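You operate a simulated robot arm through the tools that you are given. There is no shell and no other tool. Be economical: measure what you need, move in short steps, check, and stop when the job is done.

You are at the controls of a simulated robot arm. One attempt, no reset.

JOB
Slide the green brush along the folding table until it stands next to the spanner.

The check looks at the end state, three seconds after you hand in, the way a careful person would. Anything else that was tipped, shoved, dropped, spilled or broken makes it a failure.

ROBOT AND FRAMES
A 5-joint arm with a two-finger parallel gripper, fixed in place. Base frame: the origin is at the foot of the arm, x ahead of it, y to its left, z up; the work surface is at about z = 0. Readings come in mm, rad, newtons and seconds.
With the tool pointing down near the work surface it reaches from about 260 to 600 mm from the base axis. Its first joint turns from -1.152 to 1.152 rad. The tool tilts only in the upright plane through the base axis and itself; it spins freely about its own axis. Payload 1.57 kg.
Tool frame: the origin (TCP) lies between the finger pads and is the grasp point; the fingertips stand 30 mm ahead of it; z points along the fingers, y is the line along which they close. The gripper opens to 80 mm. The fingers are 17 mm wide and 12 mm thick; the gripper's body (40 by 82 mm) begins 80 mm behind the TCP.
Orientation is that of the tool frame in the base frame, as a unit quaternion [w, x, y, z]. With the fingers straight down and closing along the base's y, the tool's x points along the base's -x, its y along +y and its z along -z.

CONTROLS
- The arm moves only by the tool play_rows. Its argument "increments" is a list of rows, each an object of numbers (a shift or turn left out is 0, a gripper value left out holds the last): "tx", "ty", "tz": the shift along the tool's x, y, z in mm; "ax", "ay", "az": the turn, a rotation vector about the tool's x, y, z in rad; "gripper": the gripper command, from -1 (shut) to 1 (fully open), values between in proportion. In form: [{"tx": .., "ty": .., "tz": .., "ax": .., "ay": .., "az": .., "gripper": ..}, ...]. A call has 1 to 12 rows; each row shifts and turns the commanded pose from where the row before left it, along the tool's axes as they then stand. Rows are played at 5 a second. More than 50 mm and 0.15 rad between two rows, or a gripper value outside its range, and nothing of the call is played. Where a pose cannot be reached the arm comes as near as it can. A force on the tool above 40 N (or 10 N above the force at the start of the call, whichever is more), or a blocked arm, ends the call early, and 0.2 s more pass. The fingers move at their own pace (about 153 mm/s each) and stop on an object; they squeeze with about 31 N. The grip force told is the motor's: it shows also when the fingers shut on nothing. Time passes only in rows, and 0.2 s behind the last, so rows that do not move let the fingers close. It gives the time, the measured TCP pose, the force on the tool (base axes), the opening and the grip force at its end, in the units of the frame above (readings bear some noise), and new pictures: "pictures" is both (left out), scene, wrist or none.
- Cameras (640 x 400 px; columns grow to the right, rows downward): "scene" is fixed at [29.7, 388.4, 536.5]; the picture's right is [-0.83, -0.56, 0.00], its down [-0.30, 0.45, -0.84] and it looks along [0.47, -0.70, -0.54] (base axes); focal length 361 px, centre (320, 200). "wrist" rides on the gripper at [-32, 0, -78] in the tool frame; the picture's right is [0.00, -1.00, 0.00], its down [0.97, 0.00, -0.24] and it looks along [0.24, 0.00, 0.97] (tool axes); focal length 218 px, centre (320, 200). There is no depth. A picture from a camera that has moved, and an enlarged one, comes with that camera's place and axes in the base frame and with its lens. The place of the scene camera against the robot may be out by one fixed shift of up to 12 mm in any direction.
- enlarge(camera, box): a new picture of the part [left, top, right, bottom] of that camera's present view, enlarged. It takes no simulated time.
- sign_off(): hands the job in; it is judged then, once.

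Work in short steps. Places have to be worked out from the pictures, the camera data and where the tool is seen: move nearer, look again, correct. Check each grasp and each placing, and mend what went wrong. You have 90 turns and 150 pictures in all, those below and enlarged ones among them. Open the gripper and draw the arm clear of the work before you hand the job in, unless the task says otherwise; then end with one line.

The tools are called after "Request:" by a JSON object that holds its "method" and its "body". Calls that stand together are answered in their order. play_rows: Moves the arm, as the interface text tells. Its arguments: {"type":"object","properties":{"increments":{"type":"array"},"pictures":{"type":"string","enum":["both","scene","wrist","none"]}},"required":["increments"]} The other tools are called the same way: enlarge (camera, box) takes an enlarged picture of a part of a camera's view; sign_off () hands the job in.

At the start:

```text
time: 0.0
tool_pos: [316.2, -111.1, 231.6]
tool_rot: [0.0, 0.0, 1.0, 0.001]
wrist_force: [-0.9, 0.8, 0.6]
opening: 80.1
grip_force: 0.1
```

scene: 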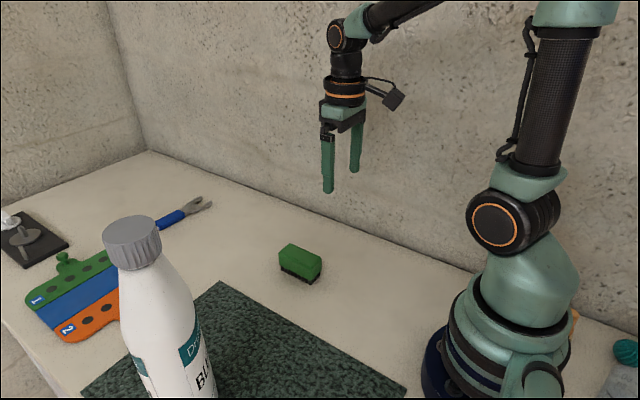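
wrist: 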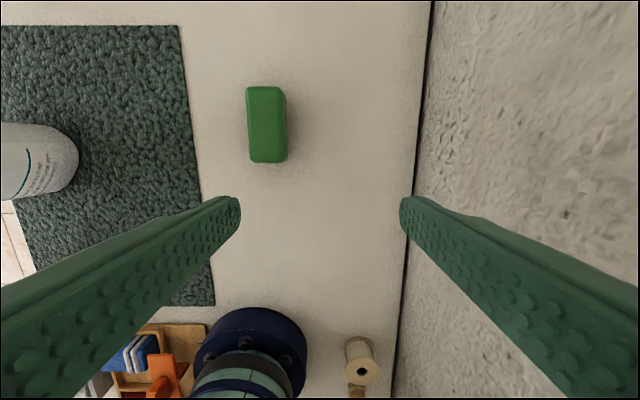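

The brush looks to be at about (373, -48) with its long side along x. The spanner looks to be at x≈745, y from -126 to 19. I'll enlarge both to measure better.

Request:
{"method": "enlarge", "body": {"camera": "scene", "box": [100, 170, 260, 270]}}

Request:
{"method": "enlarge", "body": {"camera": "scene", "box": [240, 220, 368, 300]}}

```text
4.00 times, centred on (180, 220) of scene
camera zoom: at [29.7, 388.4, 536.5], right [-0.83, -0.56, 0.0], down [-0.3, 0.45, -0.84], along [0.47, -0.7, -0.54], focal length 1445 px, centre (880, 120)
```

zoom: 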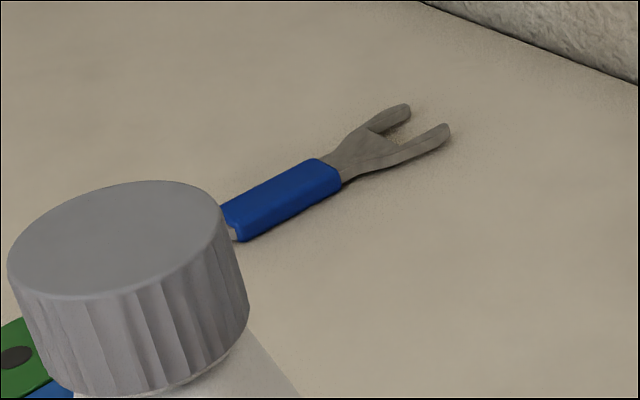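

```text
5.00 times, centred on (304, 260) of scene
camera zoom: at [29.7, 388.4, 536.5], right [-0.83, -0.56, 0.0], down [-0.3, 0.45, -0.84], along [0.47, -0.7, -0.54], focal length 1806 px, centre (400, -100)
```

zoom: 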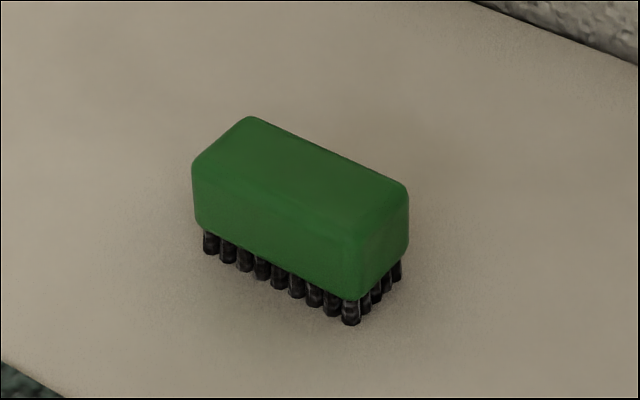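

Both views agree. The brush spans x≈330–412, is centred on y≈-51 and is about 48 mm high. The spanner's near edge is at x≈740, with y from -131 to 24. I'll move above the brush and check with the wrist camera.

Request:
{"method": "play_rows", "body": {"increments": [{"tx": -14, "ty": 15, "tz": 15}, {"tx": -14, "ty": 15, "tz": 15}, {"tx": -14, "ty": 15, "tz": 15}, {"tx": -14, "ty": 15, "tz": 15}, {}], "pictures": "both"}}

```text
time: 1.2
tool_pos: [370.7, -49.3, 172.6]
tool_rot: [0.0, 0.0, 1.0, 0.001]
wrist_force: [0.2, 0.5, 0.0]
opening: 80.1
grip_force: 0.0
camera wrist: at [404.2, -49.7, 250.4], right [0.0, -1.0, 0.0], down [-0.97, 0.0, 0.24], along [-0.24, 0.0, -0.97], focal length 218 px, centre (320, 200)
```

scene: 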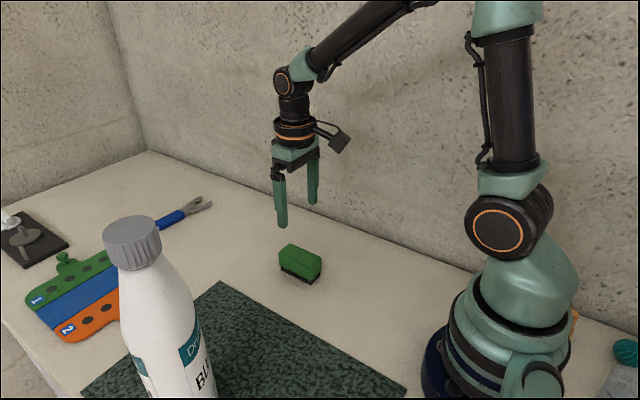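
wrist: 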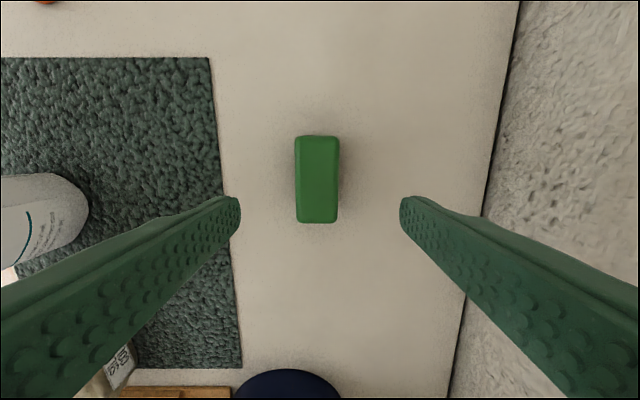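

The brush is centred under the tool at about (371, -49) and lined up with it. I'll go straight down to z≈37 and close on its sides.

Request:
{"method": "play_rows", "body": {"increments": [{"tz": 30}, {"tz": 30}, {"tz": 30}, {"tz": 25}, {"tz": 20}, {}, {"gripper": 0.0}, {"gripper": -1}, {"gripper": -1}, {"gripper": -1}], "pictures": "both"}}

```text
time: 3.4
tool_pos: [371.7, -50.7, 36.7]
tool_rot: [0.001, 0.001, 1.0, -0.001]
wrist_force: [-0.5, -1.0, -0.2]
opening: 41.3
grip_force: 31.3
camera wrist: at [404.3, -49.9, 114.7], right [0.0, -1.0, 0.0], down [-0.97, 0.0, 0.24], along [-0.24, 0.0, -0.97], focal length 218 px, centre (320, 200)
```

scene: 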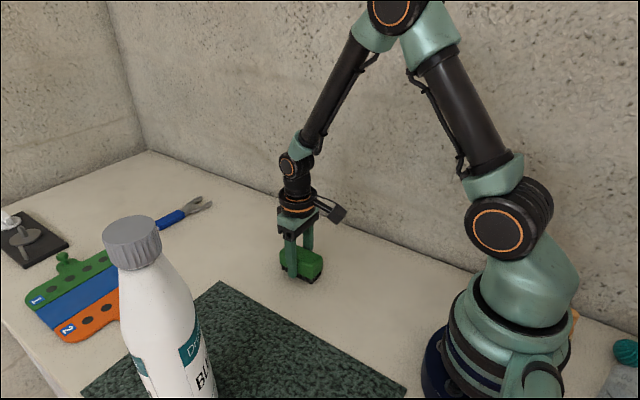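
wrist: 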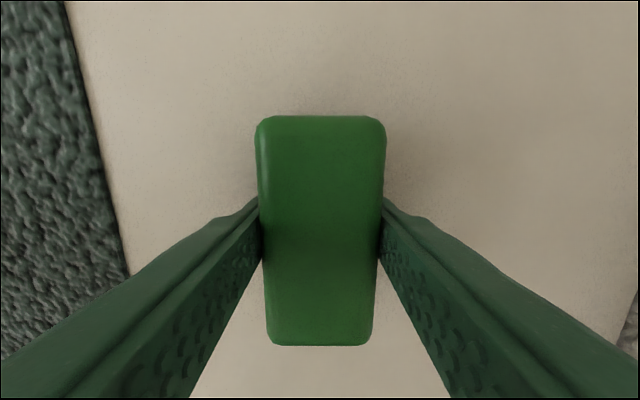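

The brush is held (opening 41 mm, grip 31 N). I'll slide it in +x along the table, keeping the height level.

Request:
{"method": "play_rows", "body": {"increments": [{"tx": -10, "ty": 0.7}, {"tx": -18, "ty": 0.7}, {"tx": -18, "ty": 0.7}, {"tx": -18, "ty": 0.7}, {"tx": -18, "ty": 0.7}, {"tx": -18, "ty": 0.7}, {"tx": -18, "ty": 0.7}, {"tx": -18, "ty": 0.7}, {"tx": -18, "ty": 0.7}, {"tx": -16, "ty": 0.7}, {"az": 0.04}, {"az": 0.04}], "pictures": "both"}}

```text
time: 6.0
tool_pos: [543.2, -43.7, 37.4]
tool_rot: [0.0, 0.04, 0.999, 0.0]
wrist_force: [0.4, 0.0, -0.2]
opening: 41.3
grip_force: 30.9
camera wrist: at [575.4, -46.0, 115.2], right [-0.08, -1.0, 0.0], down [-0.97, 0.08, 0.24], along [-0.24, 0.02, -0.97], focal length 218 px, centre (320, 200)
```

scene: 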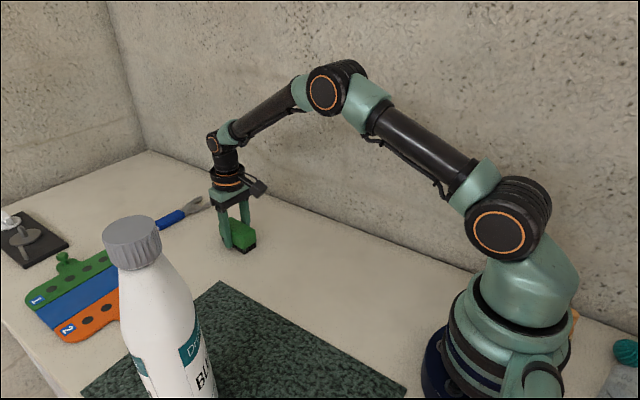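
wrist: 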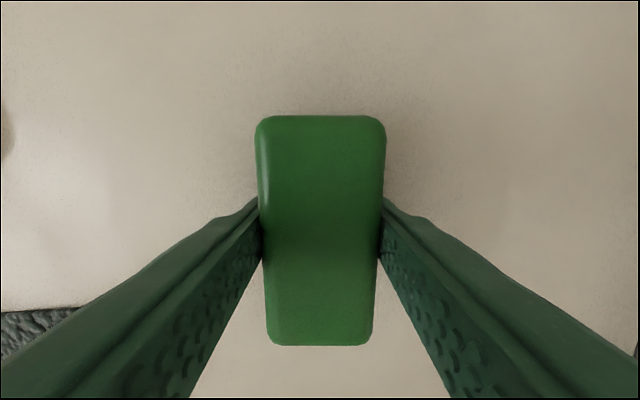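

The brush is now at about (543, -44), aligned with the arm's radial line. A vertical tool can't reach much farther, so I'll release, rise, and tilt the fingers outward for the remaining distance.

Request:
{"method": "play_rows", "body": {"increments": [{"gripper": 0.5}, {"gripper": 1}, {"tz": -25}, {"tz": -35}, {"tz": -35}, {"ay": -0.15}, {"ay": -0.15}, {"ay": -0.15}, {"ay": -0.15}, {"ay": -0.15}, {}], "pictures": "both"}}

```text
time: 8.4
tool_pos: [541.2, -43.8, 133.0]
tool_rot: [0.367, 0.038, 0.93, -0.016]
wrist_force: [-0.3, 0.8, -0.4]
opening: 80.1
grip_force: 0.0
camera wrist: at [512.4, -40.6, 211.6], right [-0.08, -1.0, 0.0], down [-0.87, 0.07, -0.49], along [0.49, -0.04, -0.87], focal length 218 px, centre (320, 200)
```

scene: 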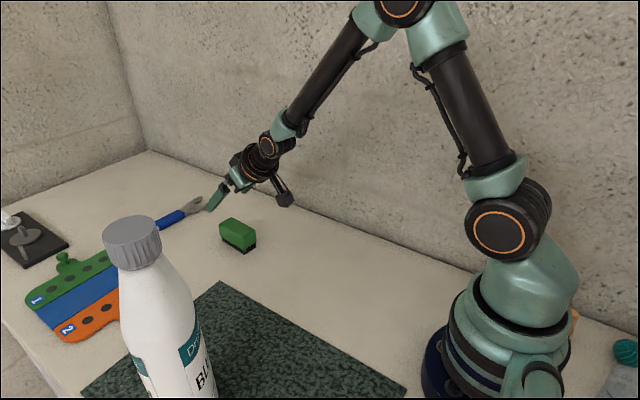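
wrist: 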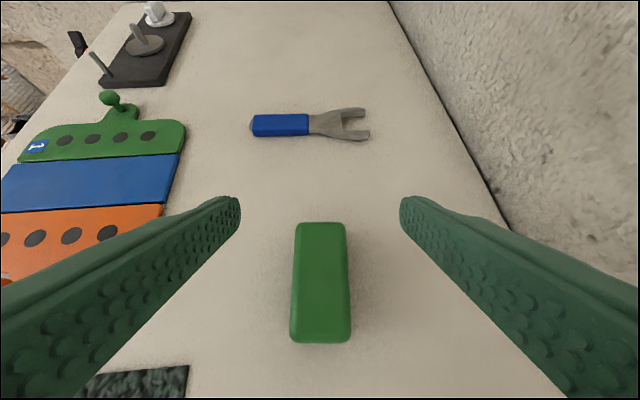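

The wrist view shows the spanner's near edge at about x=729 in front of the brush, and the brush's far end at x≈585. That leaves about 130 mm to slide. I'll descend with the tilted, open fingers straddling the brush, and close.

Request:
{"method": "play_rows", "body": {"increments": [{"tx": 14.4, "tz": 13.7}, {"tx": 14.4, "tz": 13.7}, {"tx": 14.4, "tz": 13.7}, {"tx": 14.4, "tz": 13.7}, {"tx": 14.4, "tz": 13.5}, {}, {"gripper": 0.0}, {"gripper": -1}, {"gripper": -1}, {"gripper": -1}], "pictures": "both"}}

```text
time: 10.6
tool_pos: [536.8, -43.2, 34.3]
tool_rot: [0.365, 0.037, 0.93, -0.015]
wrist_force: [1.0, 0.3, 0.7]
opening: 41.5
grip_force: 31.3
camera wrist: at [508.6, -40.4, 112.2], right [-0.08, -1.0, 0.0], down [-0.87, 0.07, -0.49], along [0.48, -0.04, -0.87], focal length 218 px, centre (320, 200)
```

scene: 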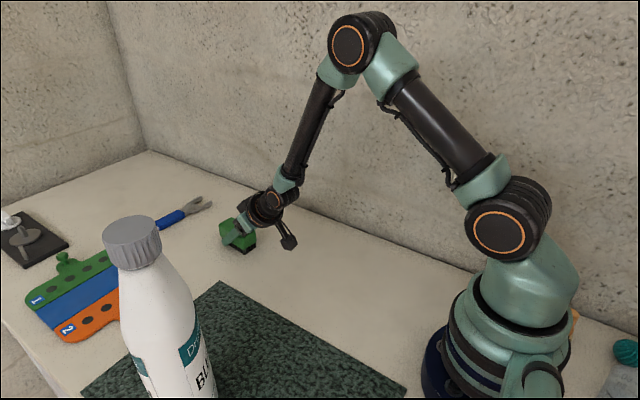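
wrist: 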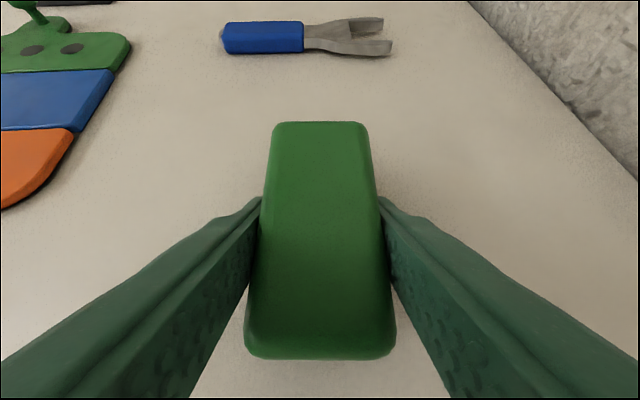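

It's gripped, and this view also puts the spanner edge at x≈731. I'll slide it 90 mm forward along the table, then look again.

Request:
{"method": "play_rows", "body": {"increments": [{"tx": -7.34, "tz": 6.79}, {"tx": -11.75, "tz": 10.86}, {"tx": -11.75, "tz": 10.86}, {"tx": -11.75, "tz": 10.86}, {"tx": -11.75, "tz": 10.86}, {"tx": -11.75, "tz": 10.86}, {}], "pictures": "both"}}

```text
time: 12.2
tool_pos: [625.2, -50.3, 33.1]
tool_rot: [0.366, 0.037, 0.93, -0.015]
wrist_force: [-0.6, 0.6, 2.0]
opening: 41.5
grip_force: 30.9
camera wrist: at [597.1, -47.9, 112.1], right [-0.08, -1.0, 0.0], down [-0.87, 0.07, -0.49], along [0.48, -0.04, -0.87], focal length 218 px, centre (320, 200)
```

scene: 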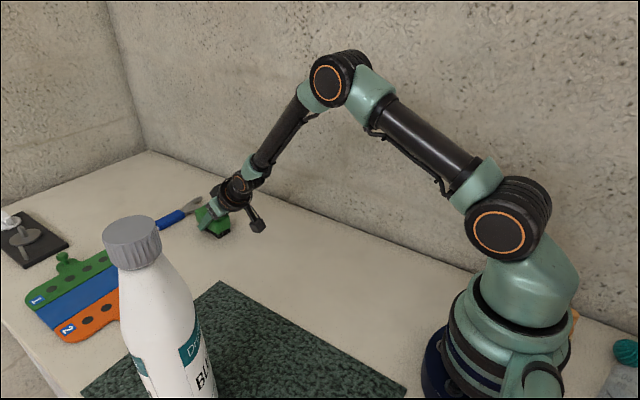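
wrist: 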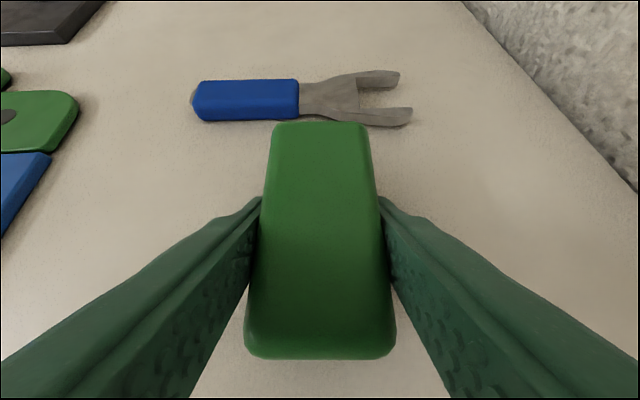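

The brush's far end is at x≈673 and the nearest spanner edge at x≈724–729, so the gap is about 51 mm. I'll slide 40 mm more and look again.

Request:
{"method": "play_rows", "body": {"increments": [{"tx": -7.34, "tz": 6.79}, {"tx": -7.34, "tz": 6.79}, {"tx": -7.34, "tz": 6.79}, {"tx": -7.34, "tz": 6.79}, {}], "pictures": "both"}}

```text
time: 13.4
tool_pos: [666.7, -53.5, 33.1]
tool_rot: [0.365, 0.037, 0.93, -0.014]
wrist_force: [0.1, 0.6, 0.3]
opening: 41.3
grip_force: 30.6
camera wrist: at [637.5, -51.0, 112.1], right [-0.08, -1.0, 0.0], down [-0.87, 0.07, -0.49], along [0.48, -0.04, -0.87], focal length 218 px, centre (320, 200)
```

scene: 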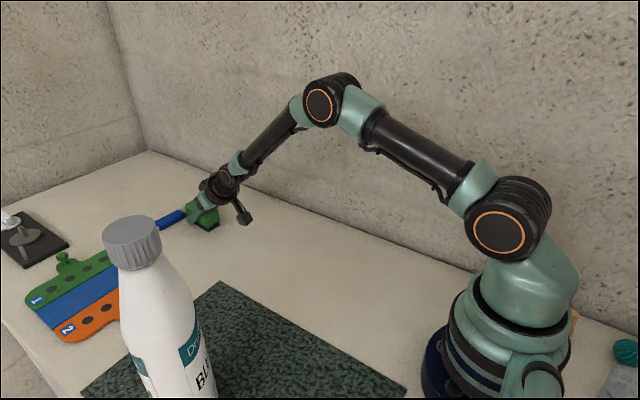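
wrist: 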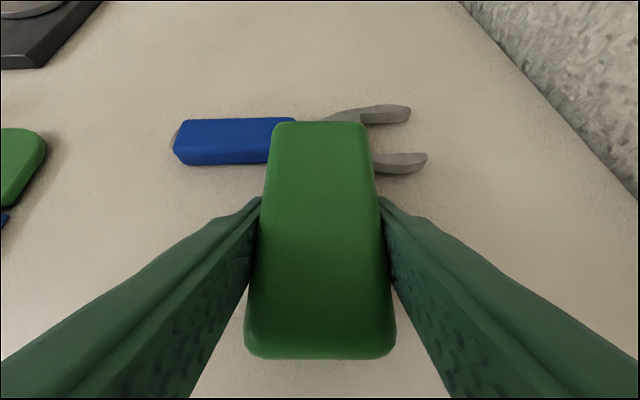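

The gap is now about 8–12 mm, and the spanner hasn't moved. I'll release and back off along the fingers, then up.

Request:
{"method": "play_rows", "body": {"increments": [{"gripper": 0.5}, {"gripper": 1}, {"gripper": 1}, {"tz": -20}, {"tz": -35}, {"tz": -40}, {"tz": -40}, {"tz": -40}, {}], "pictures": "both"}}

```text
time: 15.4
tool_pos: [548.5, -44.5, 162.6]
tool_rot: [0.365, 0.038, 0.93, -0.015]
wrist_force: [0.0, 0.4, -0.1]
opening: 79.9
grip_force: 0.2
camera wrist: at [519.9, -41.9, 242.7], right [-0.08, -1.0, 0.0], down [-0.87, 0.07, -0.48], along [0.48, -0.04, -0.87], focal length 218 px, centre (320, 200)
```

scene: 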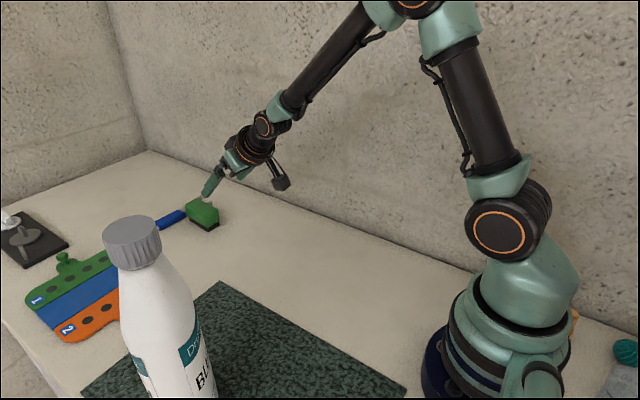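
wrist: 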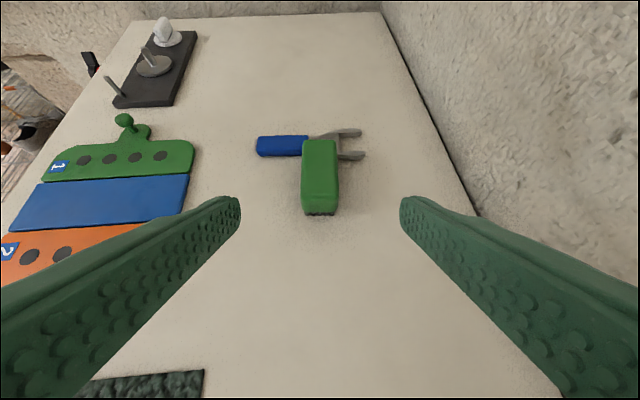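

I've let go of the brush and it stands upright by the spanner. I'll draw back a little more and check the result close up.

Request:
{"method": "play_rows", "body": {"increments": [{"tz": -40}, {"tz": -40}, {"tz": -30}, {}], "pictures": "none"}}

Request:
{"method": "enlarge", "body": {"camera": "scene", "box": [130, 170, 258, 250]}}

Request:
{"method": "enlarge", "body": {"camera": "wrist", "box": [240, 110, 400, 210]}}

```text
time: 16.4
tool_pos: [472.8, -37.7, 242.2]
tool_rot: [0.366, 0.037, 0.93, -0.014]
wrist_force: [-0.5, 0.1, 0.4]
opening: 80.1
grip_force: 0.1
```

```text
5.00 times, centred on (194, 210) of scene
camera zoom: at [29.7, 388.4, 536.5], right [-0.83, -0.56, 0.0], down [-0.3, 0.45, -0.84], along [0.47, -0.7, -0.54], focal length 1806 px, centre (950, 150)
```

zoom: 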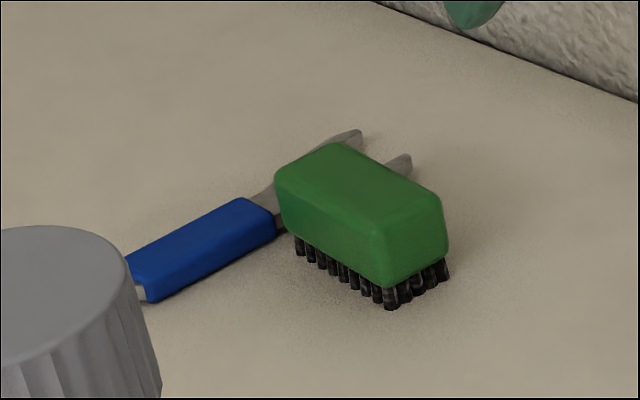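

```text
4.00 times, centred on (320, 160) of wrist
camera zoom: at [444.1, -34.6, 320.4], right [-0.08, -1.0, 0.0], down [-0.87, 0.07, -0.49], along [0.48, -0.04, -0.87], focal length 873 px, centre (320, 360)
```

zoom: 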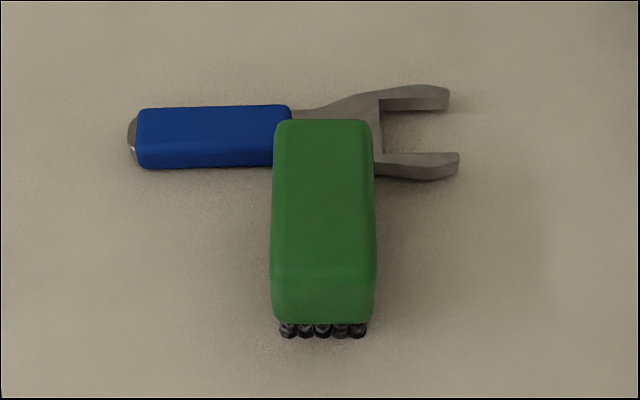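

The brush stands flat on its bristles about 10 mm from the spanner. The spanner hasn't moved, and the gripper is open and clear, so I'll hand in.

Request:
{"method": "sign_off", "body": {}}

```text
The job is handed in.
```

The green brush now stands on its bristles right next to the spanner, with a gap of about 10 mm; nothing else was moved.
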